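You operate a simulated robot arm through the tools that you are given. There is no shell and no other tool. Be economical: measure what you need, move in short steps, check, and stop when the job is done.

You are at the controls of a simulated two-armed robot. One attempt, no reset.

TASK
Pull canister eight's brown mesh, tip the beads out and fit the mesh the fill card names.
Fine: hold the canister while you pull; mesh in the reject tray; beads in the spent tub; stand it back; press home. Set down upright: canister eight.

It is judged by the outcome, as a careful person would: the job done as asked, and still so three seconds after it is handed in. It fails if anything else is knocked over, pushed out of place, dropped, spilled or broken.

THE ROBOT
Two 6-joint arms with two-finger parallel grippers on one trunk, on a base that drives. Base frame: it is fixed to the floor where the robot stands at the start and does not move with it; the origin is under the middle of the robot, x ahead of it, y to its left, z up; the surface under the hand at the start is at about z = 780. Lengths are in mm, angles in rad, forces in N, time in s.
The left shoulder is at the start at [70, 166, 1406], the right one opposite. With the tool pointing down near the work surface each hand reaches from about 360 to 780 mm from the robot's upright axis, wherever it stands, measured 20 degrees to its own side. Payload 3.91 kg a hand.
Tool frame (each hand has its own): the origin (TCP) lies between the finger pads and is the grasp point; the fingertips stand 30 mm ahead of it; z points along the fingers, y is the line along which they close. The gripper opens to 110 mm. The fingers are 20 mm wide and 10 mm thick; the gripper's body (48 by 112 mm) begins 55 mm behind the TCP.
Orientation is that of the tool frame in the base frame, as a unit quaternion [w, x, y, z]. With the fingers straight down and closing along the base's y, the tool's x points along the base's -x, its y along +y and its z along -z.

THE INTERFACE
- The arms move only by the tool jog_arm. It takes "left_increments", "right_increments" or both (then of equal length, played together; a hand with none holds still); each is a list of rows, each a list of 7 numbers: the turn, a rotation vector about the tool's x, y, z in degrees, then the shift along the tool's x, y, z in mm, then the opening in per cent of the stroke, from 0 (shut) to 100 (fully open). In form: [[rx, ry, rz, x, y, z, claw], ...]. A call has 1 to 8 rows; each row is the pose to reach, as a shift and turn from the pose commanded when the call began, along the tool's axes at that moment. Each row takes 0.2 s and may step no farther than 50 mm and 0.15 rad from the row before; otherwise, or with a gripper value out of range, the whole call is refused. Where a pose cannot be reached the arm comes as near as it can. A force on the tool above 40 N (or 10 N above the force at the start of the call, whichever is more), or a blocked arm, ends the call early, and 0.2 s more pass. Each finger travels about 108 mm/s and halts on what it meets, pressing with about 21 N; the grip force reading is that of the motor and also rises with nothing between the fingers. The clock runs only during rows and for 0.2 s after the last one: add rows that repeat a pose to give the fingers time. The reply holds the time, the measured pose of the TCP, the force on the tool along the base axes, the opening and the grip force, in the units named above and with some noise, with the torque about the TCP (base axes, N m) and any sound that the robot's microphone picked up.
- Cameras (640 x 400 px; columns grow to the right, rows downward): "scene" is now at [122.9, 5.7, 1610.1]; the picture's right is [-0.08, -1.00, 0.00], its down [-0.86, 0.07, -0.51] and it looks along [0.51, -0.04, -0.86] (base axes); focal length 249 px, centre (320, 200). "left" rides on the left gripper at [77, -7, -115] in its tool frame; the picture's right is [0.09, 1.00, 0.00], its down [-0.80, 0.07, -0.59] and it looks along [-0.59, 0.05, 0.80] (tool axes); focal length 270 px, centre (320, 200). "right" rides on the right gripper at [77, 7, -114] in its tool frame; the picture's right is [-0.09, 1.00, 0.00], its down [-0.80, -0.07, -0.59] and it looks along [-0.59, -0.05, 0.80] (tool axes); focal length 270 px, centre (320, 200). There is no depth. A picture from a camera that has moved, and an enlarged one, comes with that camera's place and axes in the base frame and with its lens. The place of the scene camera against the robot may be out by one fixed shift of up to 18 mm in any direction.
- capture(camera): a new picture of that camera. No time passes.
- lift_body(by): slides the trunk up (or, below 0, down) by that many mm; the arms and the scene camera ride with it, the base frame stays. It gives what a move gives, with no picture.
- drive_base(legs): drives the robot by 1 to 6 legs, each [ahead, left, turn to the left] in mm, mm and rad, along the robot's own axes; the way and the turn of a leg run together, so that a leg with both is an arc; at most 1500 mm and 3.142 rad a leg. The arms and the cameras ride along, it lands a little off, and it stops where it bumps. It gives what a move gives.
- head_to(pan, tilt): turns the head with the scene camera to pan (to the left, within 1.501 rad either way) and tilt (down, from -0.506 to 1.204), counted from straight ahead of the robot. It gives what a move gives.
- zoom(camera, box): a new picture of the part [left, top, right, bottom] of that camera's present view, enlarged. No time passes.
- close_job(): hands the job in; it is judged then, once.

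Go step by step. Nothing tells you exact positions but the pictures and the camera data: compare them with the known pose of the tool, close in by small moves and look again before you grip or let go. The budget is 120 turns and 100 pictures, counting those below and the enlarged ones. Unless the task says otherwise, let go and move clear before handing in, and close with one line.

The tools are called after "Emit:" as name(argument=value, ...) on one line, values as JSON. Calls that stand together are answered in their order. jog_arm: Moves the arms, as the interface text tells. Its arguments: {"type":"object","properties":{"left_increments":{"type":"array","items":{"type":"array","items":{"type":"number"}}},"right_increments":{"type":"array","items":{"type":"array","items":{"type":"number"}}}},"required":[]} The other tools are called the same way: lift_body (by) slides the trunk up or down; drive_base (legs) drives the base; head_to (pan, tilt) turns the head that bears the scene camera; capture (camera) takes a picture; zoom (camera, box) takes an enlarged picture of a part of a camera's view; close_job () hands the job in.

At the start:

```text
clock: 0.0
left_position: [674.2, 157.3, 999.8]
left_orientation: [0.001, 0.001, 1.0, 0.0]
left_force: [0.4, -0.3, -0.6]
left_wrist_torque: [-0.01, 0.02, 0.04]
left_finger_gap: 110.2
left_gripper_force: 0.0
right_position: [591.9, -358.0, 999.7]
right_orientation: [-0.001, 0.0, 1.0, 0.0]
right_force: [0.1, 0.2, 0.2]
right_wrist_torque: [0.03, 0.01, 0.02]
right_finger_gap: 110.1
right_gripper_force: 0.0
trunk travel left (down, up): [-901.0, 39.0]
robot x, y, heading: [-2.4, 2.7, -0.0]
head pan, tilt: [-0.079, 1.031]
```

scene: 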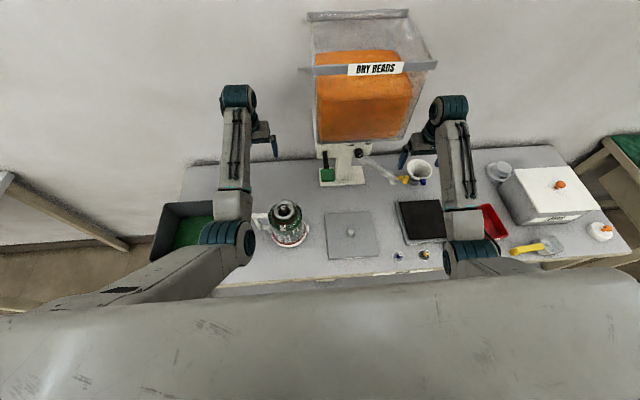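
right: 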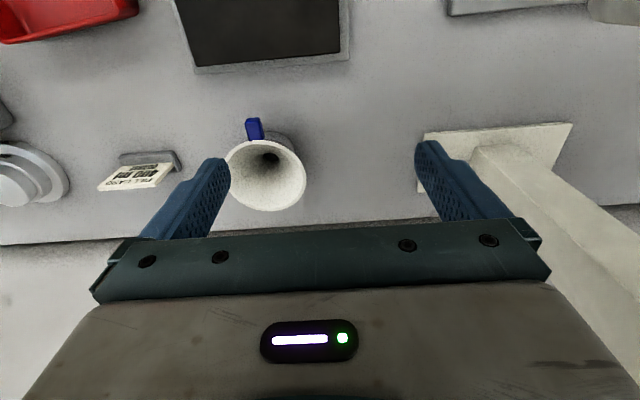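
left: 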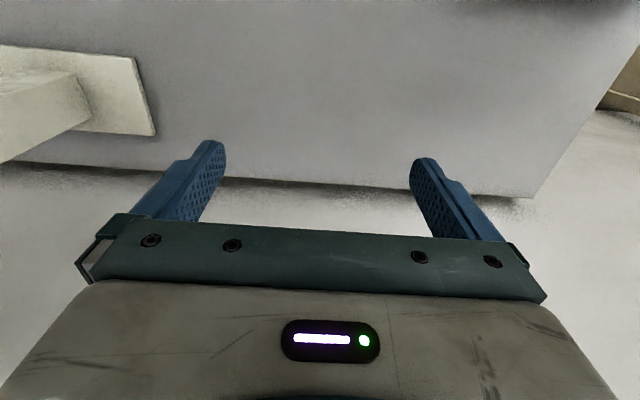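

I see a bench with a bead hopper, a canister on a stand at left, a plate with a knob, a black mat, a red tray and a white box. I'll zoom in for details before moving.

Emit:
zoom(camera="scene", box=[140, 140, 400, 300])

Emit:
zoom(camera="scene", box=[380, 130, 640, 290])

Emit:
zoom(camera="right", box=[0, 100, 320, 300])

```text
2.46 times, centred on (270, 220) of scene
camera zoom: at [122.9, 5.7, 1610.1], right [-0.08, -1.0, 0.0], down [-0.86, 0.07, -0.51], along [0.51, -0.04, -0.86], focal length 612 px, centre (443, 151)
```

zoom: 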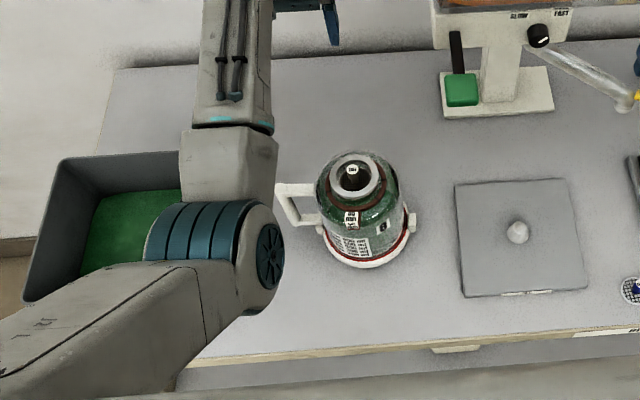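

```text
2.46 times, centred on (510, 210) of scene
camera zoom: at [122.9, 5.7, 1610.1], right [-0.08, -1.0, 0.0], down [-0.86, 0.07, -0.51], along [0.51, -0.04, -0.86], focal length 612 px, centre (-148, 175)
```

zoom: 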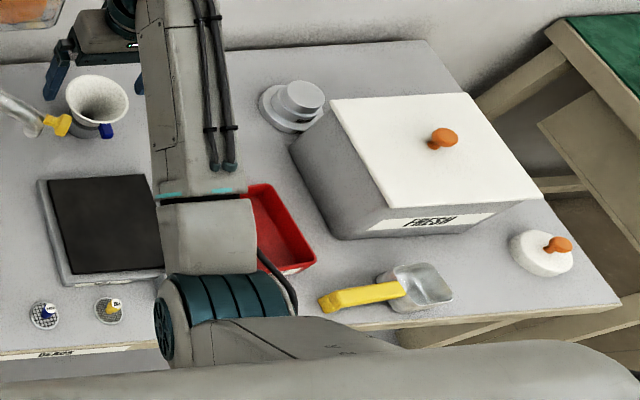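

```text
2.00 times, centred on (160, 200) of right
camera zoom: at [514.9, -350.9, 1115.1], right [0.09, 1.0, 0.0], down [0.8, -0.07, 0.59], along [0.59, -0.05, -0.8], focal length 541 px, centre (640, 200)
```

zoom: 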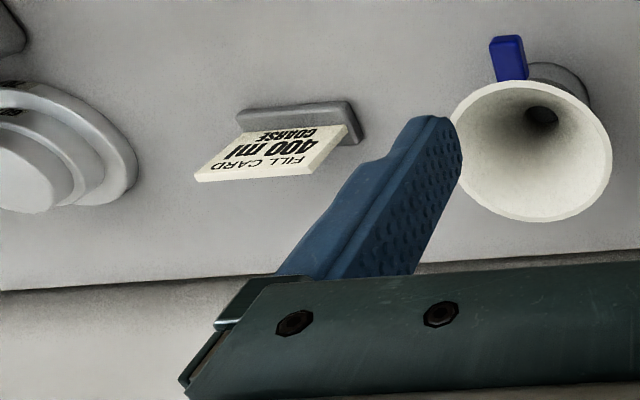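

The fill card says COARSE. Next I read the two meshes, the canister and the edge labels more closely.

Emit:
zoom(camera="scene", box=[376, 235, 456, 285])

Emit:
zoom(camera="scene", box=[245, 195, 325, 245])

Emit:
zoom(camera="scene", box=[300, 230, 396, 290])

```text
8.00 times, centred on (416, 260) of scene
camera zoom: at [122.9, 5.7, 1610.1], right [-0.08, -1.0, 0.0], down [-0.86, 0.07, -0.51], along [0.51, -0.04, -0.86], focal length 1989 px, centre (-448, -280)
```

zoom: 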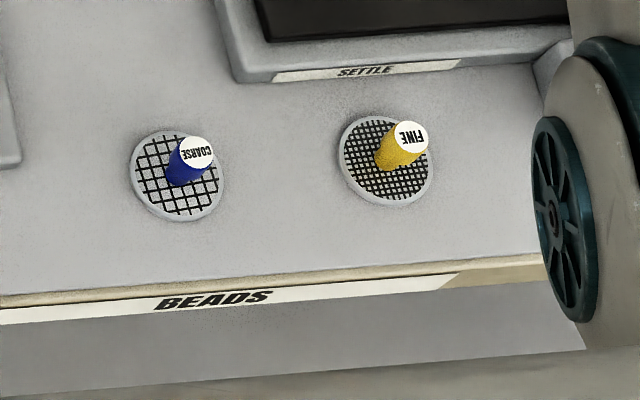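

```text
8.00 times, centred on (285, 220) of scene
camera zoom: at [122.9, 5.7, 1610.1], right [-0.08, -1.0, 0.0], down [-0.86, 0.07, -0.51], along [0.51, -0.04, -0.86], focal length 1989 px, centre (600, 40)
```

zoom: 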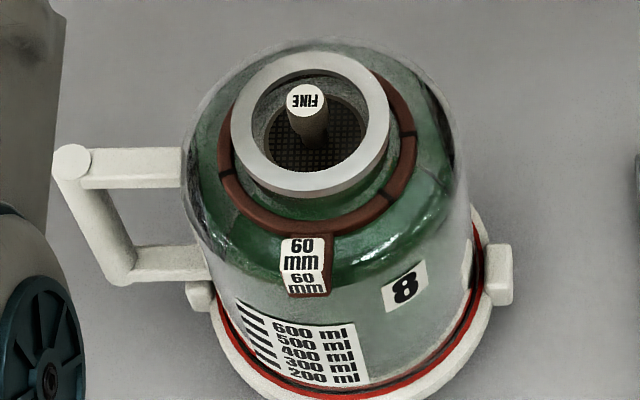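

```text
6.67 times, centred on (348, 260) of scene
camera zoom: at [122.9, 5.7, 1610.1], right [-0.08, -1.0, 0.0], down [-0.86, 0.07, -0.51], along [0.51, -0.04, -0.86], focal length 1657 px, centre (133, -200)
```

zoom: 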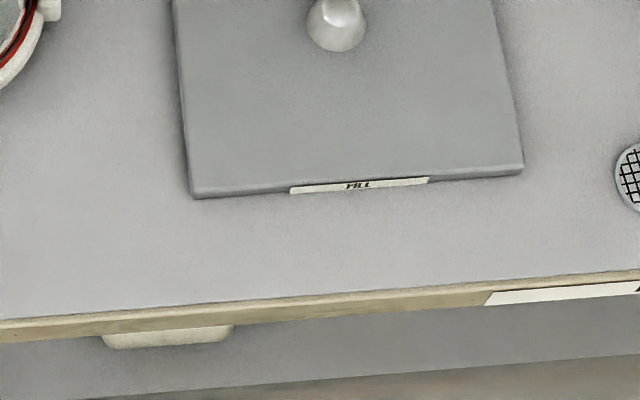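

Canister 8 sits near (486, 90), its neck about z 950 with a brown FINE mesh inside, and the COARSE mesh is blue at about (366, -280). I'll look at the tub on the left and the red tray on the right.

Emit:
head_to(pan=0.6, tilt=0.95)

Emit:
capture(camera="scene")

Emit:
head_to(pan=-0.6, tilt=0.95)

Emit:
capture(camera="scene")

```text
clock: 1.1
left_position: [673.7, 157.8, 1000.3]
left_orientation: [0.0, 0.0, 1.0, 0.0]
left_force: [-0.3, 0.0, 0.1]
left_wrist_torque: [0.02, 0.01, 0.03]
left_finger_gap: 110.1
left_gripper_force: 0.1
right_position: [593.3, -358.6, 999.7]
right_orientation: [0.0, 0.0, 1.0, 0.0]
right_force: [-0.4, 1.0, -0.3]
right_wrist_torque: [-0.02, 0.03, 0.01]
right_finger_gap: 110.1
right_gripper_force: 0.0
trunk travel left (down, up): [-901.0, 39.0]
robot x, y, heading: [-0.2, -2.2, 0.001]
head pan, tilt: [0.6, 0.949]
```

```text
90 pictures are left
camera scene: at [115.5, 51.9, 1615.9], right [0.56, -0.83, 0.0], down [-0.67, -0.46, -0.58], along [0.48, 0.33, -0.81], focal length 249 px, centre (320, 200)
```

scene: 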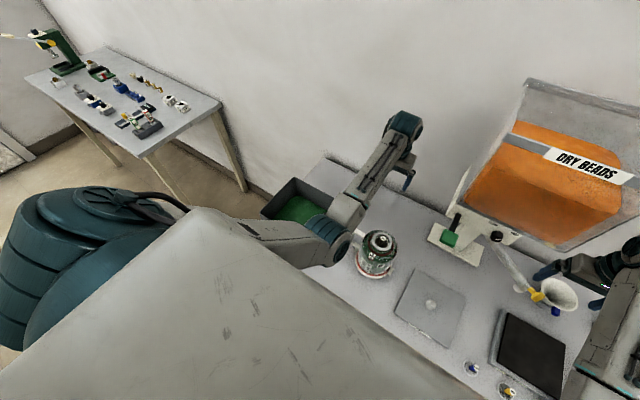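

```text
clock: 2.5
left_position: [675.1, 156.5, 1000.1]
left_orientation: [0.0, 0.0, 1.0, 0.0]
left_force: [-0.2, -0.3, -0.1]
left_wrist_torque: [0.02, 0.02, 0.02]
left_finger_gap: 109.8
left_gripper_force: 0.0
right_position: [593.2, -357.5, 999.6]
right_orientation: [0.0, 0.0, 1.0, 0.001]
right_force: [-0.4, -0.9, -0.2]
right_wrist_torque: [-0.02, -0.01, 0.02]
right_finger_gap: 110.3
right_gripper_force: 0.0
trunk travel left (down, up): [-901.0, 39.0]
robot x, y, heading: [1.1, 0.7, -0.002]
head pan, tilt: [-0.6, 0.949]
```

```text
89 pictures are left
camera scene: at [115.5, -30.1, 1615.9], right [-0.56, -0.83, 0.0], down [-0.67, 0.46, -0.58], along [0.48, -0.33, -0.81], focal length 249 px, centre (320, 200)
```

scene: 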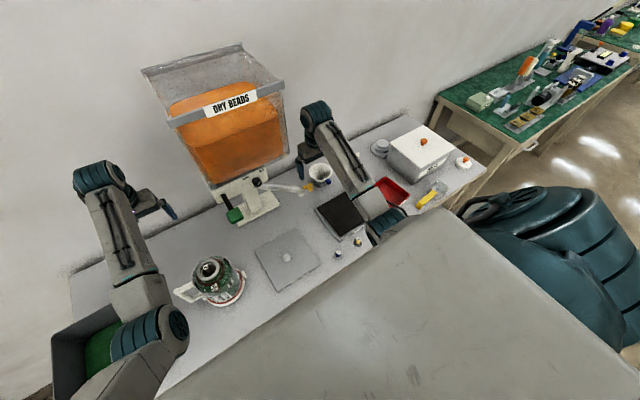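

The green-beaded tub on the left is where the spent beads go, and the red tray on the right takes rejects. I'll raise and retract the left hand away from the hopper, clear of the canister.

Emit:
jog_arm(left_increments=[[0, 0, 0, 10, 0, -45, 100], [0, 0, 0, 40, 0, -85, 100], [0, 0, 0, 80, 0, -100, 100], [0, 0, 0, 120, 0, -100, 100], [0, 0, 0, 160, 0, -100, 100], [0, 0, 0, 190, 0, -100, 100]])

Emit:
head_to(pan=0.2, tilt=1.0)

Emit:
capture(camera="scene")

Emit:
capture(camera="left")

```text
clock: 3.9
left_position: [587.3, 179.7, 1067.3]
left_orientation: [0.096, -0.02, 0.993, 0.063]
left_force: [-0.3, -0.4, -0.1]
left_wrist_torque: [0.0, 0.02, 0.0]
left_finger_gap: 110.0
left_gripper_force: 0.1
left hand out of reach, approached as far as the arm can: row 2, 3, 4, 5, 6
right_position: [592.9, -356.3, 999.8]
right_orientation: [0.0, -0.001, 1.0, -0.001]
right_force: [0.0, -0.3, -0.2]
right_wrist_torque: [-0.02, 0.05, 0.03]
right_finger_gap: 110.0
right_gripper_force: 0.1
trunk travel left (down, up): [-901.0, 39.0]
robot x, y, heading: [-0.1, 1.9, 0.0]
head pan, tilt: [-0.6, 0.949]
stopped in row 6 (left hand): the arm was blocked; the commanded pose is now the measured one
```

```text
clock: 5.0
left_position: [588.4, 178.1, 1067.9]
left_orientation: [0.098, -0.02, 0.993, 0.062]
left_force: [0.1, -0.6, 0.4]
left_wrist_torque: [-0.05, 0.03, 0.01]
left_finger_gap: 110.1
left_gripper_force: 0.1
right_position: [593.6, -357.3, 999.4]
right_orientation: [-0.001, 0.0, 1.0, 0.0]
right_force: [-0.5, -1.2, -0.2]
right_wrist_torque: [-0.01, 0.0, 0.01]
right_finger_gap: 110.1
right_gripper_force: 0.1
trunk travel left (down, up): [-901.0, 39.0]
robot x, y, heading: [-0.9, 5.0, -0.001]
head pan, tilt: [0.201, 1.0]
```

```text
88 pictures are left
camera scene: at [123.6, 25.1, 1612.3], right [0.2, -0.98, 0.0], down [-0.82, -0.17, -0.54], along [0.53, 0.11, -0.84], focal length 249 px, centre (320, 200)
```

scene: 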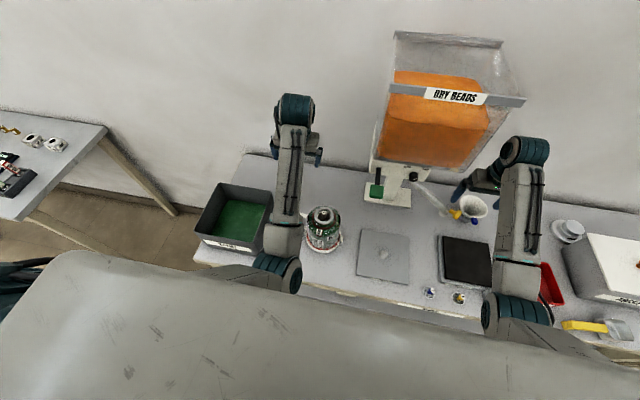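

```text
87 pictures are left
camera left: at [493.0, 154.8, 1164.3], right [-0.14, 0.99, 0.1], down [0.67, 0.02, 0.74], along [0.73, 0.17, -0.66], focal length 270 px, centre (320, 200)
```

left: 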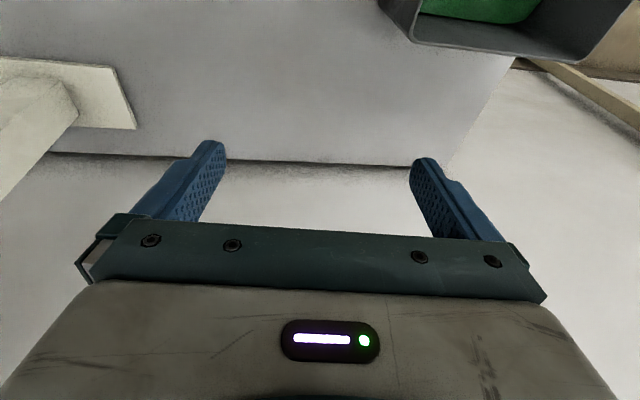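

The tub stands at the bench's left end. The left hand hits a fold limit when pointing down this high, so I'll pitch it forward, which is what the neck grip needs anyway.

Emit:
jog_arm(left_increments=[[0, -8, 0, 0, 0, 0, 100], [0, -16, 0, 0, 0, -5, 100], [0, -24, 0, 0, 0, -10, 100], [0, -32, 0, 0, 0, -10, 100], [0, -40, 0, 0, 0, -10, 100], [0, -48, 0, 0, 0, -10, 100]])

Emit:
capture(camera="scene")

```text
clock: 6.6
left_position: [592.3, 205.6, 1082.3]
left_orientation: [0.5, 0.028, 0.859, 0.104]
left_force: [-0.8, -1.1, 0.4]
left_wrist_torque: [0.01, 0.01, 0.03]
left_finger_gap: 110.1
left_gripper_force: 0.1
right_position: [594.2, -356.7, 1000.1]
right_orientation: [0.0, 0.0, 1.0, 0.0]
right_force: [0.0, 0.4, 0.7]
right_wrist_torque: [-0.02, -0.01, 0.0]
right_finger_gap: 110.1
right_gripper_force: 0.1
trunk travel left (down, up): [-901.0, 39.0]
robot x, y, heading: [0.2, -1.4, 0.0]
head pan, tilt: [0.201, 1.0]
stopped in row 6 (left hand): the arm was blocked; the commanded pose is now the measured one
```

```text
86 pictures are left
camera scene: at [124.5, 24.9, 1612.2], right [0.2, -0.98, 0.0], down [-0.82, -0.17, -0.54], along [0.53, 0.11, -0.84], focal length 249 px, centre (320, 200)
```

scene: 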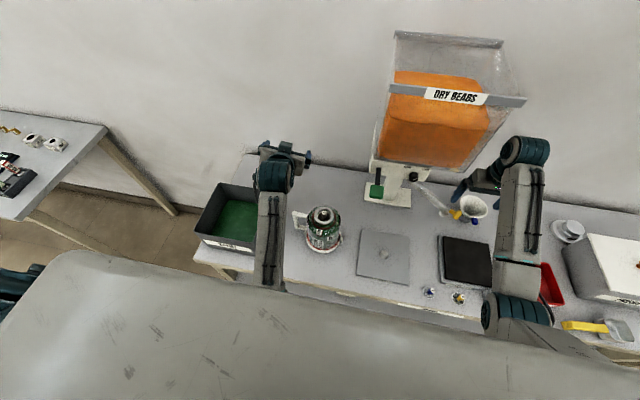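

The left hand now points forward about 29° below horizontal. I'll shift the base 100 mm right so that both the tray and the tub are in reach, then look again.

Emit:
drive_base(legs=[[0, -100, 0]])

Emit:
head_to(pan=0.3, tilt=1.0)

Emit:
zoom(camera="scene", box=[180, 140, 340, 240])

Emit:
zoom(camera="scene", box=[240, 170, 320, 220])

```text
clock: 7.8
left_position: [591.3, 106.1, 1082.2]
left_orientation: [0.5, 0.027, 0.86, 0.102]
left_force: [0.3, 0.4, -0.4]
left_wrist_torque: [-0.01, 0.01, -0.02]
left_finger_gap: 110.0
left_gripper_force: 0.1
right_position: [592.4, -455.8, 1001.5]
right_orientation: [0.0, 0.002, 1.0, 0.0]
right_force: [-0.4, 1.1, 0.2]
right_wrist_torque: [0.01, -0.02, 0.0]
right_finger_gap: 110.1
right_gripper_force: 0.1
trunk travel left (down, up): [-901.0, 39.0]
robot x, y, heading: [-3.0, -100.6, -0.004]
head pan, tilt: [0.201, 1.0]
```

```text
clock: 8.4
left_position: [590.7, 103.5, 1081.5]
left_orientation: [0.5, 0.028, 0.859, 0.104]
left_force: [0.1, 0.3, -0.2]
left_wrist_torque: [-0.01, 0.01, 0.02]
left_finger_gap: 110.2
left_gripper_force: 0.0
right_position: [591.5, -460.8, 999.7]
right_orientation: [0.001, 0.0, 1.0, 0.001]
right_force: [0.2, -0.6, 0.4]
right_wrist_torque: [-0.01, -0.03, 0.0]
right_finger_gap: 110.2
right_gripper_force: 0.0
trunk travel left (down, up): [-901.0, 39.0]
robot x, y, heading: [0.2, -100.1, -0.004]
head pan, tilt: [0.3, 1.0]
```

```text
4.00 times, centred on (260, 190) of scene
camera zoom: at [122.0, -70.4, 1612.3], right [0.29, -0.96, 0.0], down [-0.8, -0.25, -0.54], along [0.52, 0.16, -0.84], focal length 994 px, centre (560, 240)
```

zoom: 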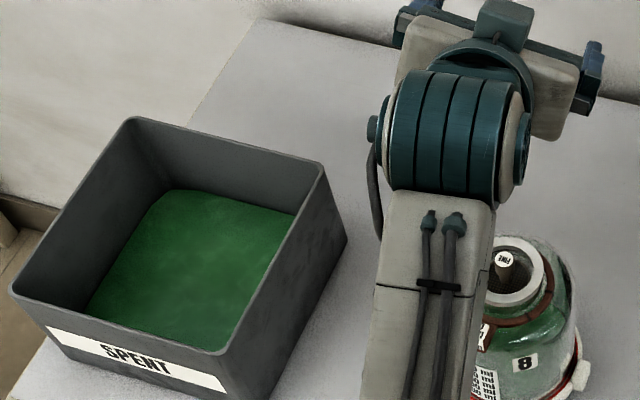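

```text
8.00 times, centred on (280, 195) of scene
camera zoom: at [122.0, -70.4, 1612.3], right [0.29, -0.96, 0.0], down [-0.8, -0.25, -0.54], along [0.52, 0.16, -0.84], focal length 1989 px, centre (640, 240)
```

zoom: 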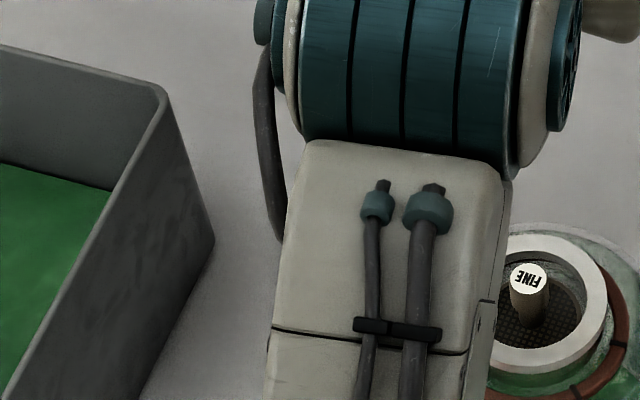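

Next I clear the left arm to the side and bring the right hand across at bench height 1000, to get a good wrist-camera view of the canister.

Emit:
jog_arm(left_increments=[[0, 0, 0, 7.6, 48.8, 7.6, 100], [0, 0, 0, 15.2, 97.7, 15.1, 100], [0, 0, 0, 22.8, 146.5, 22.7, 100], [0, 0, 0, 22.8, 146.5, 22.7, 100], [0, 0, 0, 22.8, 146.5, 22.7, 100], [0, 0, 0, 22.8, 146.5, 22.7, 100], [0, 0, 0, 22.8, 146.5, 22.7, 100], [0, 0, 0, 22.8, 146.5, 22.7, 100]], right_increments=[[0, 0, 0, 45, 0, -5, 100], [0, 0, 0, 90, 0, -10, 100], [0, 0, 0, 135, 0, -15, 60], [0, 0, 0, 140, 48, -20, 30], [0, 0, 0, 140, 96, -20, 30], [0, 0, 0, 140, 144, -20, 30], [0, 0, 0, 140, 192, -20, 30], [0, 0, 0, 140, 240, -20, 30]])

Emit:
capture(camera="right")

Emit:
capture(camera="scene")

```text
clock: 9.9
left_position: [591.8, 246.2, 1088.4]
left_orientation: [0.501, 0.03, 0.859, 0.105]
left_force: [0.0, -0.4, 0.6]
left_wrist_torque: [0.03, 0.03, 0.01]
left_finger_gap: 109.9
left_gripper_force: 0.0
right_position: [458.5, -304.4, 952.1]
right_orientation: [-0.002, 0.011, 1.0, -0.012]
right_force: [-0.9, 0.2, 0.3]
right_wrist_torque: [-0.01, -0.05, 0.0]
right_finger_gap: 33.2
right_gripper_force: 0.2
right hand out of reach, approached as far as the arm can: row 1, 2, 3, 4, 5, 6, 7
trunk travel left (down, up): [-901.0, 39.0]
robot x, y, heading: [3.7, -100.7, -0.004]
head pan, tilt: [0.3, 1.0]
stopped in row 7 (right hand): the force on the tool passed its limit at 156 N (the readings are from after the stop); the commanded pose is now the measured one
```

```text
83 pictures are left
camera right: at [381.5, -292.3, 1067.8], right [0.11, 0.99, -0.03], down [0.8, -0.07, 0.59], along [0.59, -0.09, -0.8], focal length 270 px, centre (320, 200)
```

right: 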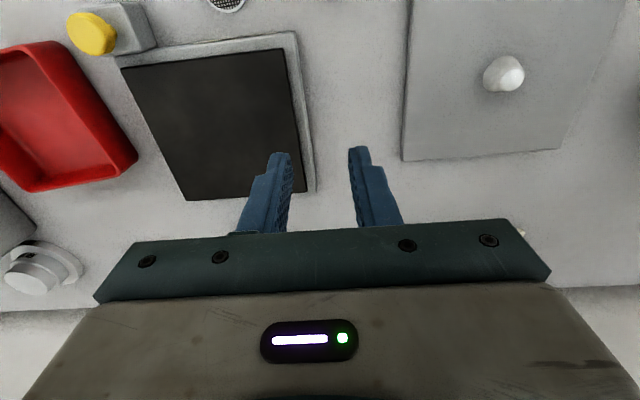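

```text
82 pictures are left
camera scene: at [116.6, -74.8, 1612.8], right [0.29, -0.96, 0.0], down [-0.8, -0.24, -0.54], along [0.52, 0.16, -0.84], focal length 249 px, centre (320, 200)
```

scene: 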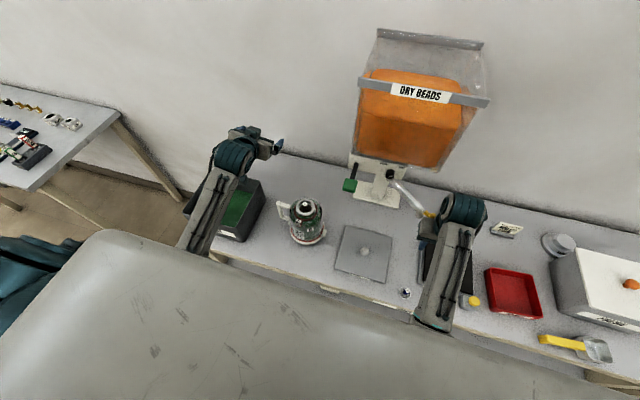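

The right hand registered a sharp force spike, so before moving on I need to see whether it touched anything.

Emit:
zoom(camera="scene", box=[340, 150, 540, 275])

Emit:
head_to(pan=-0.35, tilt=0.9)

Emit:
capture(camera="scene")

Emit:
capture(camera="left")

```text
3.20 times, centred on (440, 212) of scene
camera zoom: at [116.6, -74.8, 1612.8], right [0.29, -0.96, 0.0], down [-0.8, -0.24, -0.54], along [0.52, 0.16, -0.84], focal length 796 px, centre (-64, 160)
```

zoom: 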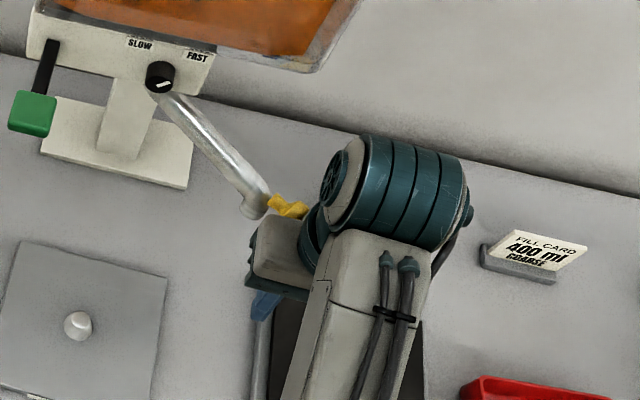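

```text
clock: 11.0
left_position: [593.9, 248.5, 1084.7]
left_orientation: [0.5, 0.029, 0.859, 0.104]
left_force: [0.6, -0.2, -0.7]
left_wrist_torque: [0.02, -0.01, 0.0]
left_finger_gap: 110.2
left_gripper_force: 0.1
right_position: [460.4, -303.1, 949.9]
right_orientation: [-0.003, 0.012, 1.0, -0.013]
right_force: [-5.8, -9.9, 2.0]
right_wrist_torque: [0.88, -0.58, -0.36]
right_finger_gap: 32.8
right_gripper_force: 0.0
trunk travel left (down, up): [-901.0, 39.0]
robot x, y, heading: [-1.4, -99.3, 0.0]
head pan, tilt: [-0.351, 0.901]
```

```text
80 pictures are left
camera scene: at [124.4, -119.5, 1619.6], right [-0.35, -0.94, 0.0], down [-0.73, 0.27, -0.62], along [0.58, -0.21, -0.78], focal length 249 px, centre (320, 200)
```

scene: 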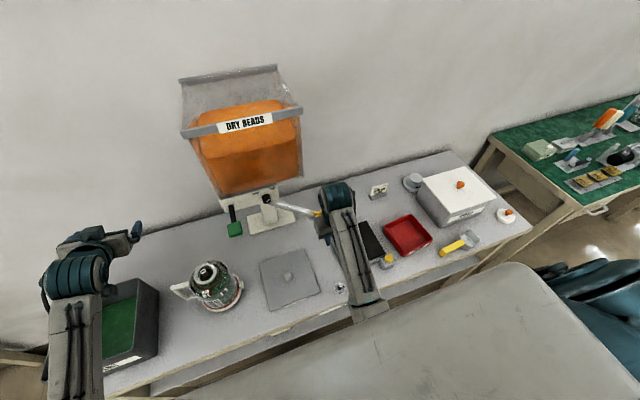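

```text
79 pictures are left
camera left: at [458.8, 236.2, 1074.0], right [-0.1, 0.99, 0.13], down [-0.12, -0.14, 0.98], along [0.99, 0.08, 0.13], focal length 270 px, centre (320, 200)
```

left: 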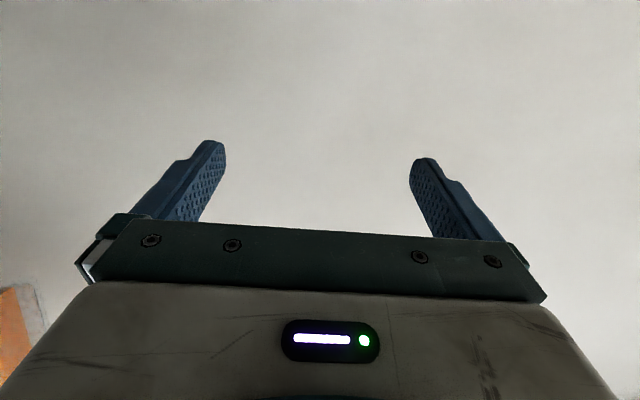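

The right gripper body is leaning on the hopper's chute tip, which reaches further out than I thought. I'll back off in -y and -x and look again.

Emit:
jog_arm(right_increments=[[0, 0, 0, 5, -15, 0, 30], [0, 0, 0, 20, -40, 0, 30], [0, 0, 0, 30, -70, 0, 30], [0, 0, 0, 30, -110, 0, 30]])

Emit:
zoom(camera="scene", box=[200, 150, 400, 275])

Emit:
capture(camera="right")

```text
clock: 12.0
left_position: [594.4, 247.1, 1083.8]
left_orientation: [0.499, 0.029, 0.86, 0.104]
left_force: [0.7, -0.7, 0.1]
left_wrist_torque: [0.02, 0.02, 0.04]
left_finger_gap: 110.0
left_gripper_force: 0.2
right_position: [431.0, -413.6, 950.2]
right_orientation: [-0.001, 0.012, 1.0, -0.012]
right_force: [0.1, -1.5, -0.3]
right_wrist_torque: [0.0, 0.02, 0.01]
right_finger_gap: 33.3
right_gripper_force: 0.0
right hand out of reach, approached as far as the arm can: row 1, 2, 3, 4
trunk travel left (down, up): [-901.0, 39.0]
robot x, y, heading: [-2.3, -103.1, -0.003]
head pan, tilt: [-0.351, 0.901]
```

```text
3.20 times, centred on (300, 212) of scene
camera zoom: at [126.8, -120.0, 1619.4], right [-0.35, -0.94, 0.0], down [-0.74, 0.27, -0.62], along [0.58, -0.21, -0.78], focal length 796 px, centre (384, 160)
```

zoom: 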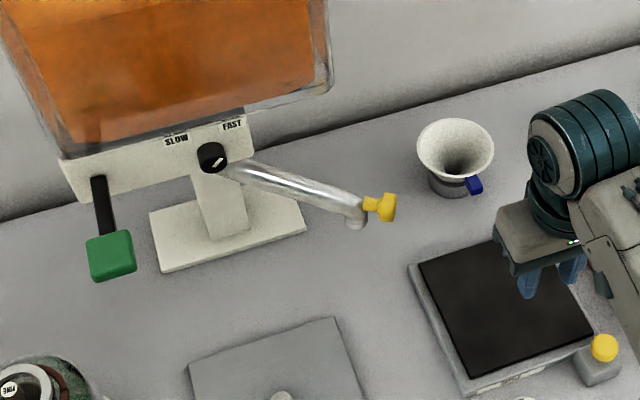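

```text
77 pictures are left
camera right: at [354.4, -402.2, 1065.5], right [0.11, 0.99, -0.03], down [0.8, -0.07, 0.59], along [0.59, -0.09, -0.8], focal length 270 px, centre (320, 200)
```

right: 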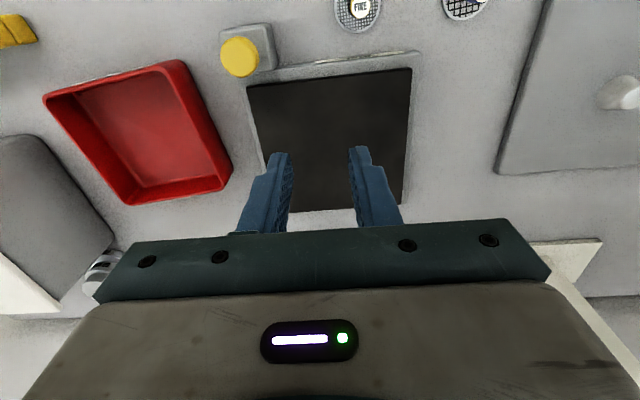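

Nothing has moved. I'll raise the trunk fully for more headroom and carry the right hand across low and close in, well short of the chute.

Emit:
lift_body(by=38)

Emit:
jog_arm(right_increments=[[0, 0, 0, 20, 5, 35, 30], [0, 0, 0, 30, 45, 65, 30], [0, 0, 0, 30, 93, 65, 30], [0, 0, 0, 30, 141, 65, 30], [0, 0, 0, 30, 189, 65, 30], [0, 0, 0, 30, 237, 65, 30], [0, 0, 0, 30, 285, 60, 30], [0, 0, 0, 30, 325, 50, 30]])

Emit:
capture(camera="right")

```text
clock: 12.8
left_position: [595.3, 249.8, 1121.7]
left_orientation: [0.499, 0.029, 0.86, 0.103]
left_force: [0.1, -0.2, -0.1]
left_wrist_torque: [0.02, -0.02, 0.0]
left_finger_gap: 109.7
left_gripper_force: 0.0
right_position: [430.6, -411.9, 988.9]
right_orientation: [-0.001, 0.012, 1.0, -0.014]
right_force: [0.6, 0.1, 0.9]
right_wrist_torque: [-0.01, 0.0, 0.01]
right_finger_gap: 33.1
right_gripper_force: 0.0
trunk travel left (down, up): [-939.0, 1.0]
robot x, y, heading: [1.1, -99.6, -0.005]
head pan, tilt: [-0.351, 0.901]
```

```text
refused: row 2 steps farther than a row can; nothing moved
```

```text
76 pictures are left
camera right: at [354.1, -399.8, 1104.2], right [0.11, 0.99, -0.03], down [0.8, -0.07, 0.59], along [0.59, -0.09, -0.8], focal length 270 px, centre (320, 200)
```

right: 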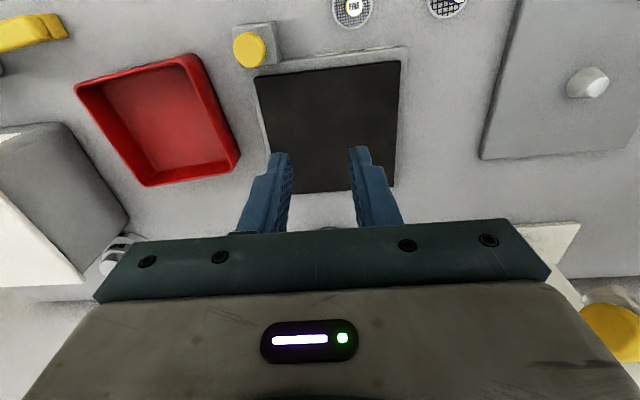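

The step was too long, so I'll retry with shorter ones. The tray centre is about (448, -615).

Emit:
jog_arm(right_increments=[[0, 0, 0, 20, 5, 35, 30], [0, 0, 0, 30, 45, 60, 30], [0, 0, 0, 30, 93, 65, 30], [0, 0, 0, 30, 141, 65, 30], [0, 0, 0, 30, 189, 65, 30], [0, 0, 0, 30, 237, 65, 30], [0, 0, 0, 30, 285, 60, 30], [0, 0, 0, 30, 325, 50, 30]])

Emit:
capture(camera="right")

```text
clock: 14.2
left_position: [596.1, 248.5, 1121.2]
left_orientation: [0.5, 0.029, 0.86, 0.104]
left_force: [1.0, -1.4, -0.1]
left_wrist_torque: [0.0, -0.02, 0.04]
left_finger_gap: 110.0
left_gripper_force: 0.1
right_position: [409.9, -295.2, 893.7]
right_orientation: [-0.004, 0.005, 0.996, -0.093]
right_force: [0.1, 0.3, -0.1]
right_wrist_torque: [0.01, 0.05, -0.01]
right_finger_gap: 33.1
right_gripper_force: 0.0
right hand out of reach, approached as far as the arm can: row 6
trunk travel left (down, up): [-939.0, 1.0]
robot x, y, heading: [-1.6, -102.7, -0.006]
head pan, tilt: [-0.351, 0.901]
stopped in row 6 (right hand): the arm was blocked; the commanded pose is now the measured one
```

```text
75 pictures are left
camera right: at [333.5, -267.0, 1006.4], right [0.1, 0.98, -0.19], down [0.81, 0.03, 0.59], along [0.59, -0.21, -0.78], focal length 270 px, centre (320, 200)
```

right: 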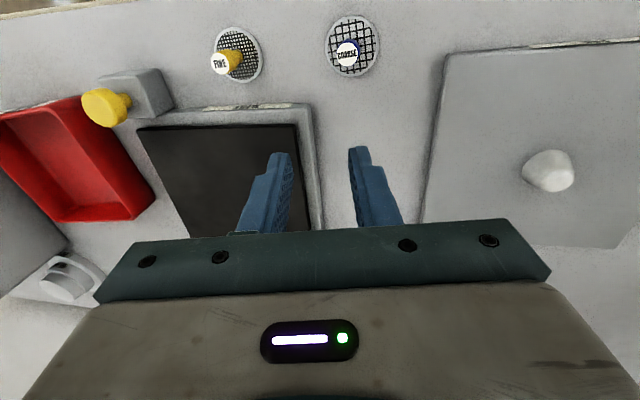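

The right arm is too cramped this close in. I'll drive the base back and left so the canister sits centrally ahead at a comfortable distance for both hands.

Emit:
drive_base(legs=[[-160, 0, 0], [0, 165, 0]])

Emit:
head_to(pan=0.0, tilt=0.85)

Emit:
capture(camera="scene")

Emit:
capture(camera="right")

```text
clock: 16.6
left_position: [437.7, 416.9, 1124.3]
left_orientation: [0.499, 0.028, 0.86, 0.105]
left_force: [0.0, -0.3, -0.8]
left_wrist_torque: [0.01, -0.01, 0.02]
left_finger_gap: 110.3
left_gripper_force: 0.1
right_position: [254.7, -126.3, 893.0]
right_orientation: [-0.003, 0.002, 0.996, -0.091]
right_force: [1.0, -0.6, 0.5]
right_wrist_torque: [0.0, 0.0, 0.0]
right_finger_gap: 32.7
right_gripper_force: 0.1
trunk travel left (down, up): [-939.0, 1.0]
robot x, y, heading: [-157.2, 65.1, -0.006]
head pan, tilt: [-0.351, 0.901]
```

```text
clock: 17.4
left_position: [437.5, 421.2, 1122.4]
left_orientation: [0.5, 0.027, 0.859, 0.103]
left_force: [0.0, -0.6, -0.2]
left_wrist_torque: [0.0, 0.03, 0.0]
left_finger_gap: 110.0
left_gripper_force: 0.0
right_position: [254.1, -125.3, 894.4]
right_orientation: [-0.003, 0.003, 0.996, -0.094]
right_force: [0.0, 0.1, -0.8]
right_wrist_torque: [0.0, 0.02, 0.0]
right_finger_gap: 33.2
right_gripper_force: 0.1
trunk travel left (down, up): [-939.0, 1.0]
robot x, y, heading: [-157.5, 67.2, 0.0]
head pan, tilt: [0.0, 0.85]
```

```text
74 pictures are left
camera scene: at [-22.1, 79.0, 1661.4], right [0.0, -1.0, 0.0], down [-0.75, 0.0, -0.66], along [0.66, 0.0, -0.75], focal length 249 px, centre (320, 200)
```

scene: 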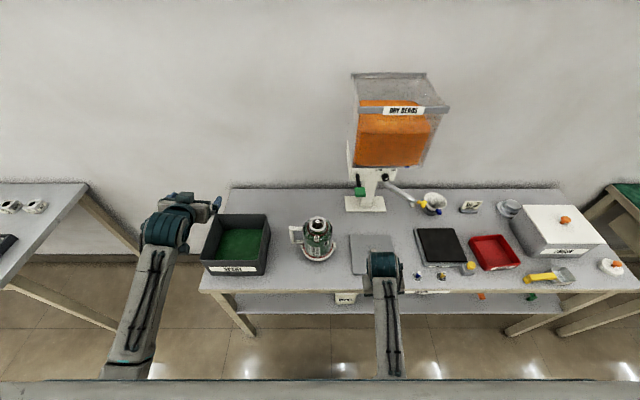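

```text
73 pictures are left
camera right: at [177.9, -95.7, 1006.9], right [0.09, 0.98, -0.19], down [0.8, 0.04, 0.59], along [0.59, -0.21, -0.78], focal length 270 px, centre (320, 200)
```

right: 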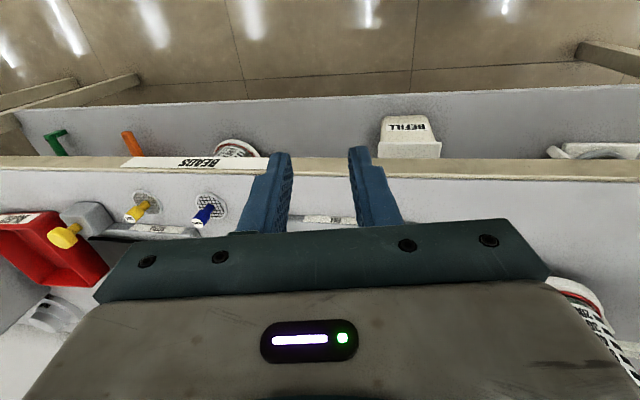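

A clear overview now. I'll zoom on the canister and tub for geometry.

Emit:
zoom(camera="scene", box=[270, 200, 366, 260])

Emit:
zoom(camera="scene", box=[180, 200, 308, 280])

```text
6.67 times, centred on (318, 230) of scene
camera zoom: at [-22.1, 79.0, 1661.4], right [0.0, -1.0, 0.0], down [-0.75, 0.0, -0.66], along [0.66, 0.0, -0.75], focal length 1657 px, centre (333, 0)
```

zoom: 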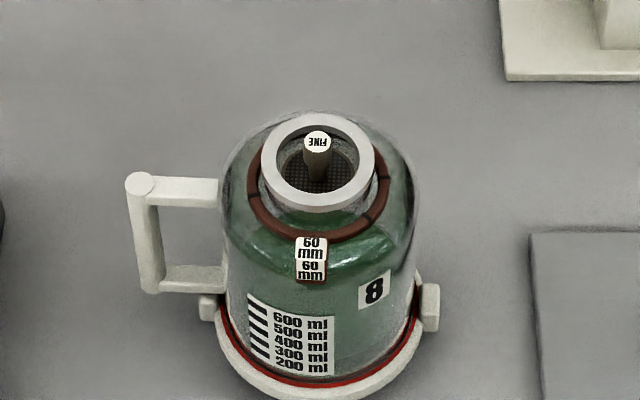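

```text
5.00 times, centred on (244, 240) of scene
camera zoom: at [-22.1, 79.0, 1661.4], right [0.0, -1.0, 0.0], down [-0.75, 0.0, -0.66], along [0.66, 0.0, -0.75], focal length 1243 px, centre (700, 0)
```

zoom: 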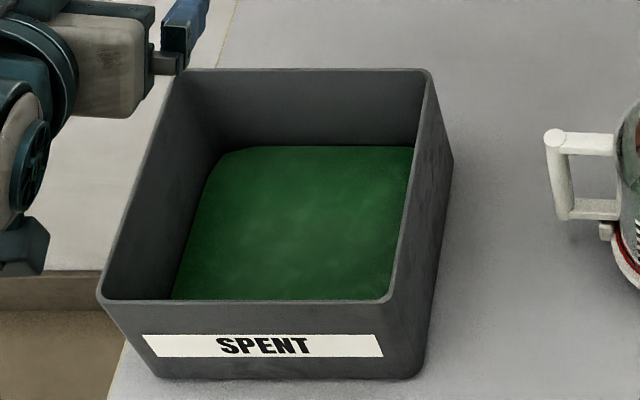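

Neck lip is at about (488, 87, 954), 60 mm wide, with the knob 13 mm above it. Before gripping I'll test in free air that the left wrist can point level and roll far enough to pour.

Emit:
jog_arm(left_increments=[[0, -7, 0, 0, 0, 0, 100], [0, -14, 0, 0, 0, 0, 100], [0, -21, 0, 0, 0, 0, 100], [-6, -21, 0, 0, 0, 0, 100], [-12, -21, 0, 0, 0, 0, 100]])

Emit:
jog_arm(left_increments=[[0, 0, 8, 0, 0, 0, 100], [0, 0, 16, 0, 0, 0, 100], [0, 0, 24, 0, 0, 0, 100], [0, 0, 32, 0, 0, 0, 100], [0, 0, 40, 0, 0, 0, 100], [0, 0, 48, 0, 0, 0, 100], [0, 0, 56, 0, 0, 0, 100], [0, 0, 64, 0, 0, 0, 100]])

Emit:
jog_arm(left_increments=[[0, 0, 8, 0, 0, 0, 100], [0, 0, 16, 0, 0, 0, 100], [0, 0, 24, 0, 0, 0, 100], [0, 0, 32, 0, 0, 0, 100], [0, 0, 40, 0, 0, 0, 100], [0, 0, 48, 0, 0, 0, 100], [0, 0, 56, 0, 0, 0, 100], [0, 0, 64, 0, 0, 0, 100]])

```text
clock: 18.6
left_position: [437.2, 417.9, 1122.1]
left_orientation: [0.648, -0.007, 0.738, 0.187]
left_force: [-0.5, 0.1, 0.7]
left_wrist_torque: [0.01, 0.05, 0.02]
left_finger_gap: 110.2
left_gripper_force: 0.0
right_position: [255.6, -125.7, 893.9]
right_orientation: [-0.003, 0.002, 0.996, -0.094]
right_force: [-1.0, 0.1, -0.6]
right_wrist_torque: [-0.01, 0.02, -0.01]
right_finger_gap: 33.0
right_gripper_force: 0.0
trunk travel left (down, up): [-939.0, 1.0]
robot x, y, heading: [-154.5, 67.7, -0.002]
head pan, tilt: [0.0, 0.85]
```

```text
clock: 20.4
left_position: [436.9, 420.3, 1122.9]
left_orientation: [0.45, 0.386, 0.63, 0.501]
left_force: [0.4, 0.4, 0.5]
left_wrist_torque: [0.01, 0.01, -0.03]
left_finger_gap: 110.3
left_gripper_force: 0.0
right_position: [254.4, -125.0, 893.6]
right_orientation: [-0.003, 0.002, 0.996, -0.093]
right_force: [0.7, 0.5, -0.4]
right_wrist_torque: [0.04, -0.01, -0.01]
right_finger_gap: 33.3
right_gripper_force: 0.1
trunk travel left (down, up): [-939.0, 1.0]
robot x, y, heading: [-155.1, 63.9, 0.0]
head pan, tilt: [0.0, 0.85]
```

```text
clock: 22.2
left_position: [437.5, 420.6, 1122.7]
left_orientation: [0.116, 0.662, 0.329, 0.664]
left_force: [0.1, 0.6, -0.8]
left_wrist_torque: [0.02, 0.0, 0.0]
left_finger_gap: 110.3
left_gripper_force: 0.1
right_position: [254.6, -124.1, 894.3]
right_orientation: [-0.003, 0.003, 0.996, -0.093]
right_force: [1.2, 0.6, 0.0]
right_wrist_torque: [0.02, 0.02, 0.0]
right_finger_gap: 33.1
right_gripper_force: 0.0
trunk travel left (down, up): [-939.0, 1.0]
robot x, y, heading: [-157.7, 64.8, -0.003]
head pan, tilt: [0.0, 0.85]
```

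The wrist rolls 128° with no trouble. I'll roll it back while bringing the right hand up over the canister to look down on it.

Emit:
jog_arm(left_increments=[[0, 0, -8, 0, 0, 0, 100], [0, 0, -16, 0, 0, 0, 100], [0, 0, -24, 0, 0, 0, 100], [0, 0, -32, 0, 0, 0, 100], [0, 0, -40, 0, 0, 0, 100], [0, 0, -48, 0, 0, 0, 100], [0, 0, -56, 0, 0, 0, 100], [0, 0, -64, 0, 0, 0, 100]], right_increments=[[-3, 0, 0, -45, -2.8, -14.7, 30], [-6, 0, 0, -90, -6.5, -34.3, 30], [-9, 0, 0, -130, -1.4, -60.7, 30], [-10.7, 0, 0, -155, 23.4, -90.7, 30], [-10.7, 0, 0, -175, 53, -121.7, 30], [-10.7, 0, 0, -190, 82.7, -152.7, 30], [-10.7, 0, 0, -200, 118.2, -179.7, 30], [-10.7, 0, 0, -200, 145.7, -195, 30]])

Emit:
capture(camera="right")

```text
clock: 23.6
left_position: [437.3, 404.3, 1125.3]
left_orientation: [0.356, 0.494, 0.547, 0.574]
left_force: [1.0, -1.1, -0.3]
left_wrist_torque: [0.02, 0.0, 0.01]
left_finger_gap: 110.2
left_gripper_force: 0.0
right_position: [429.5, -92.3, 995.1]
right_orientation: [-0.011, 0.025, 0.999, -0.032]
right_force: [-25.7, -54.1, -0.8]
right_wrist_torque: [6.53, -3.04, -0.78]
right_finger_gap: 33.1
right_gripper_force: 0.0
trunk travel left (down, up): [-939.0, 1.0]
robot x, y, heading: [-155.2, 69.6, -0.009]
head pan, tilt: [0.0, 0.85]
stopped in row 6 (right hand): the force on the tool passed its limit at 121 N (the readings are from after the stop); the commanded pose is now the measured one
```

```text
70 pictures are left
camera right: at [355.9, -75.1, 1111.7], right [0.14, 0.99, -0.07], down [0.81, -0.07, 0.58], along [0.57, -0.13, -0.81], focal length 270 px, centre (320, 200)
```

right: 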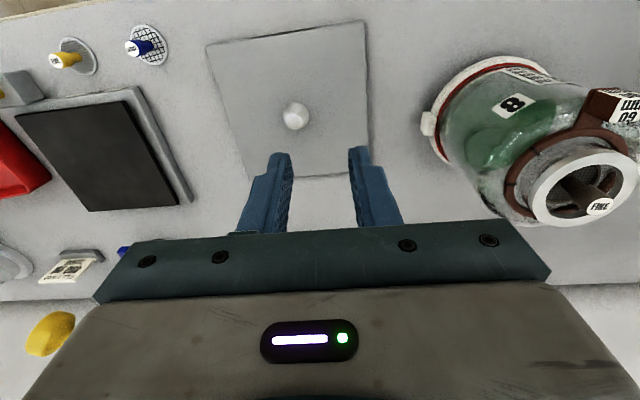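

The right gripper touched the hopper's green lever. Both contacts triangulate it and the chute much nearer and higher than I assumed: lever about (490, -41, 1115), chute tip about (465, -225, 1100). I'm backing straight off and checking.

Emit:
jog_arm(right_increments=[[0, 0, 0, 12, -20, 0, 30], [0, 0, 0, 35, -45, 0, 30], [0, 0, 0, 60, -45, 0, 30]])

Emit:
zoom(camera="scene", box=[290, 60, 482, 240])

```text
clock: 24.4
left_position: [437.6, 416.1, 1122.6]
left_orientation: [0.355, 0.492, 0.55, 0.574]
left_force: [0.6, -0.3, -0.8]
left_wrist_torque: [0.03, 0.05, 0.05]
left_finger_gap: 109.9
left_gripper_force: 0.0
right_position: [371.0, -118.4, 1001.1]
right_orientation: [-0.01, 0.02, 0.999, -0.03]
right_force: [0.4, 0.0, 0.3]
right_wrist_torque: [0.03, -0.02, 0.05]
right_finger_gap: 32.9
right_gripper_force: 0.1
trunk travel left (down, up): [-939.0, 1.0]
robot x, y, heading: [-156.8, 62.3, 0.0]
head pan, tilt: [0.0, 0.85]
```

```text
2.22 times, centred on (386, 150) of scene
camera zoom: at [-24.1, 72.4, 1661.5], right [0.0, -1.0, 0.0], down [-0.75, 0.0, -0.66], along [0.66, 0.0, -0.75], focal length 552 px, centre (173, 311)
```

zoom: 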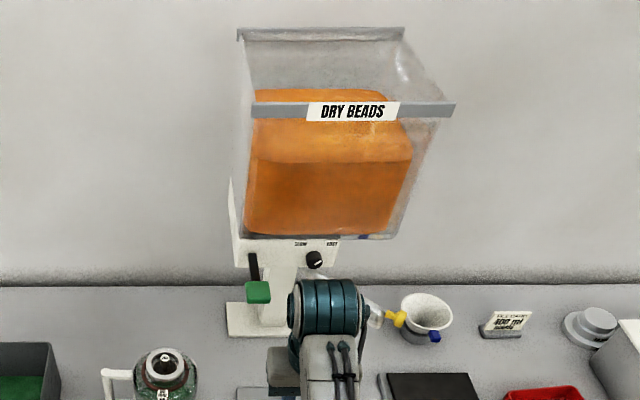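

The hopper is unmoved. I'll take the right hand left at x≈370, well in front of the lever, and finish unrolling the left.

Emit:
jog_arm(left_increments=[[0, 0, -8, 0, 0, 0, 100], [0, 0, -16, 0, 0, 0, 100], [0, 0, -24, 0, 0, 0, 100], [0, 0, -32, 0, 0, 0, 100], [0, 0, -40, 0, 0, 0, 100], [0, 0, -48, 0, 0, 0, 100], [0, 0, -56, 0, 0, 0, 100], [0, 0, -64, 0, 0, 0, 100]], right_increments=[[0, 0, 0, 0, 45, 0, 30], [-2, 0, 0, 0, 90, -5, 30], [-3.4, 0, 0, 0, 135, -15, 30], [-3.4, 0, 0, 0, 180, -25, 30], [-3.4, 0, 0, 0, 198, -30, 30], [-3.4, 0, 0, 0, 198, -30, 30], [-3.4, 0, 0, 0, 198, -30, 30], [-3.4, 0, 0, 0, 198, -30, 30]])

Emit:
capture(camera="right")

```text
clock: 25.1
left_position: [439.4, 416.3, 1122.4]
left_orientation: [0.448, 0.392, 0.627, 0.502]
left_force: [0.3, -1.0, 0.2]
left_wrist_torque: [0.03, -0.01, 0.01]
left_finger_gap: 110.0
left_gripper_force: 0.2
right_position: [378.8, -111.7, 975.2]
right_orientation: [-0.019, 0.046, 0.995, -0.088]
right_force: [0.0, -0.2, -0.5]
right_wrist_torque: [-0.02, -0.01, -0.02]
right_finger_gap: 33.1
right_gripper_force: 0.0
right hand out of reach, approached as far as the arm can: row 3
trunk travel left (down, up): [-939.0, 1.0]
robot x, y, heading: [-153.6, 63.1, -0.001]
head pan, tilt: [0.0, 0.85]
stopped in row 3 (right hand): the arm was blocked; the commanded pose is now the measured one
```

```text
68 pictures are left
camera right: at [308.3, -78.3, 1090.1], right [0.17, 0.97, -0.18], down [0.82, -0.04, 0.57], along [0.55, -0.25, -0.8], focal length 270 px, centre (320, 200)
```

right: 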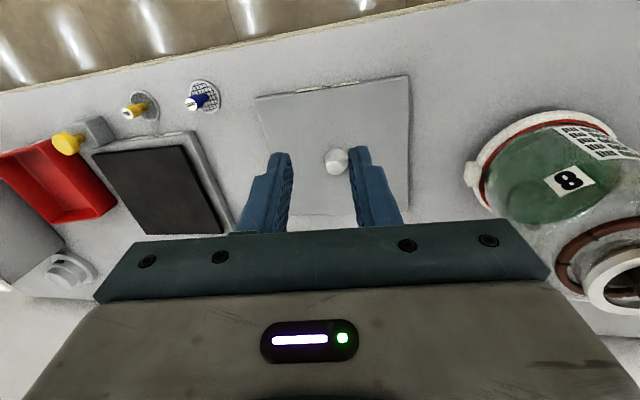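

The right arm stalls when moved inward with the fingers square to the base. I'll straighten it and test whether letting the hand yaw along with the arm frees it.

Emit:
jog_arm(right_increments=[[-4, 0, -4, 10, 0, 15, 30], [-8, 0, -8, 15, 10, 20, 30], [-10, 0, -15, 15, 30, 20, 30], [-10, 0, -22, 15, 50, 20, 30], [-10, 0, -29, 15, 70, 20, 30], [-10, 0, -34, 15, 90, 20, 30]])

Emit:
capture(camera="scene")

```text
clock: 26.7
left_position: [438.3, 417.2, 1121.3]
left_orientation: [0.449, 0.392, 0.627, 0.502]
left_force: [0.2, 1.2, 0.4]
left_wrist_torque: [0.03, -0.01, 0.01]
left_finger_gap: 109.9
left_gripper_force: 0.1
right_position: [364.7, -87.5, 921.2]
right_orientation: [-0.061, -0.233, 0.97, -0.038]
right_force: [-0.4, 0.2, -0.1]
right_wrist_torque: [0.01, 0.04, -0.01]
right_finger_gap: 33.1
right_gripper_force: 0.0
trunk travel left (down, up): [-939.0, 1.0]
robot x, y, heading: [-155.4, 65.2, -0.004]
head pan, tilt: [0.0, 0.85]
stopped in row 6 (right hand): the arm was blocked; the commanded pose is now the measured one
```

```text
67 pictures are left
camera scene: at [-23.1, 76.8, 1661.4], right [0.0, -1.0, 0.0], down [-0.75, 0.0, -0.66], along [0.66, 0.0, -0.75], focal length 249 px, centre (320, 200)
```

scene: 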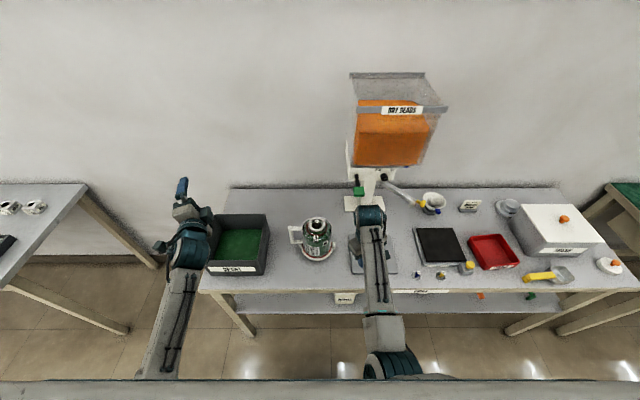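

No reach warning this time, only a stall. I'll try small slow steps inward to see whether it's a real limit.

Emit:
jog_arm(right_increments=[[0, 0, 0, 5, 8, 0, 30], [0, 0, 0, 10, 16, 0, 30], [0, 0, 0, 12, 24, 0, 30], [0, 0, 0, 15, 32, 0, 30], [0, 0, 0, 15, 40, 0, 30], [0, 0, 0, 15, 48, 0, 30]])

```text
clock: 28.3
left_position: [438.7, 416.4, 1121.2]
left_orientation: [0.448, 0.391, 0.627, 0.502]
left_force: [0.4, 0.1, -0.1]
left_wrist_torque: [-0.01, -0.01, 0.01]
left_finger_gap: 109.8
left_gripper_force: 0.0
right_position: [337.1, -110.9, 918.3]
right_orientation: [-0.065, -0.221, 0.969, -0.086]
right_force: [0.2, 0.4, -0.2]
right_wrist_torque: [0.03, 0.02, -0.01]
right_finger_gap: 33.1
right_gripper_force: 0.0
trunk travel left (down, up): [-939.0, 1.0]
robot x, y, heading: [-156.7, 67.4, 0.001]
head pan, tilt: [0.0, 0.85]
stopped in row 6 (right hand): the arm was blocked; the commanded pose is now the measured one
```

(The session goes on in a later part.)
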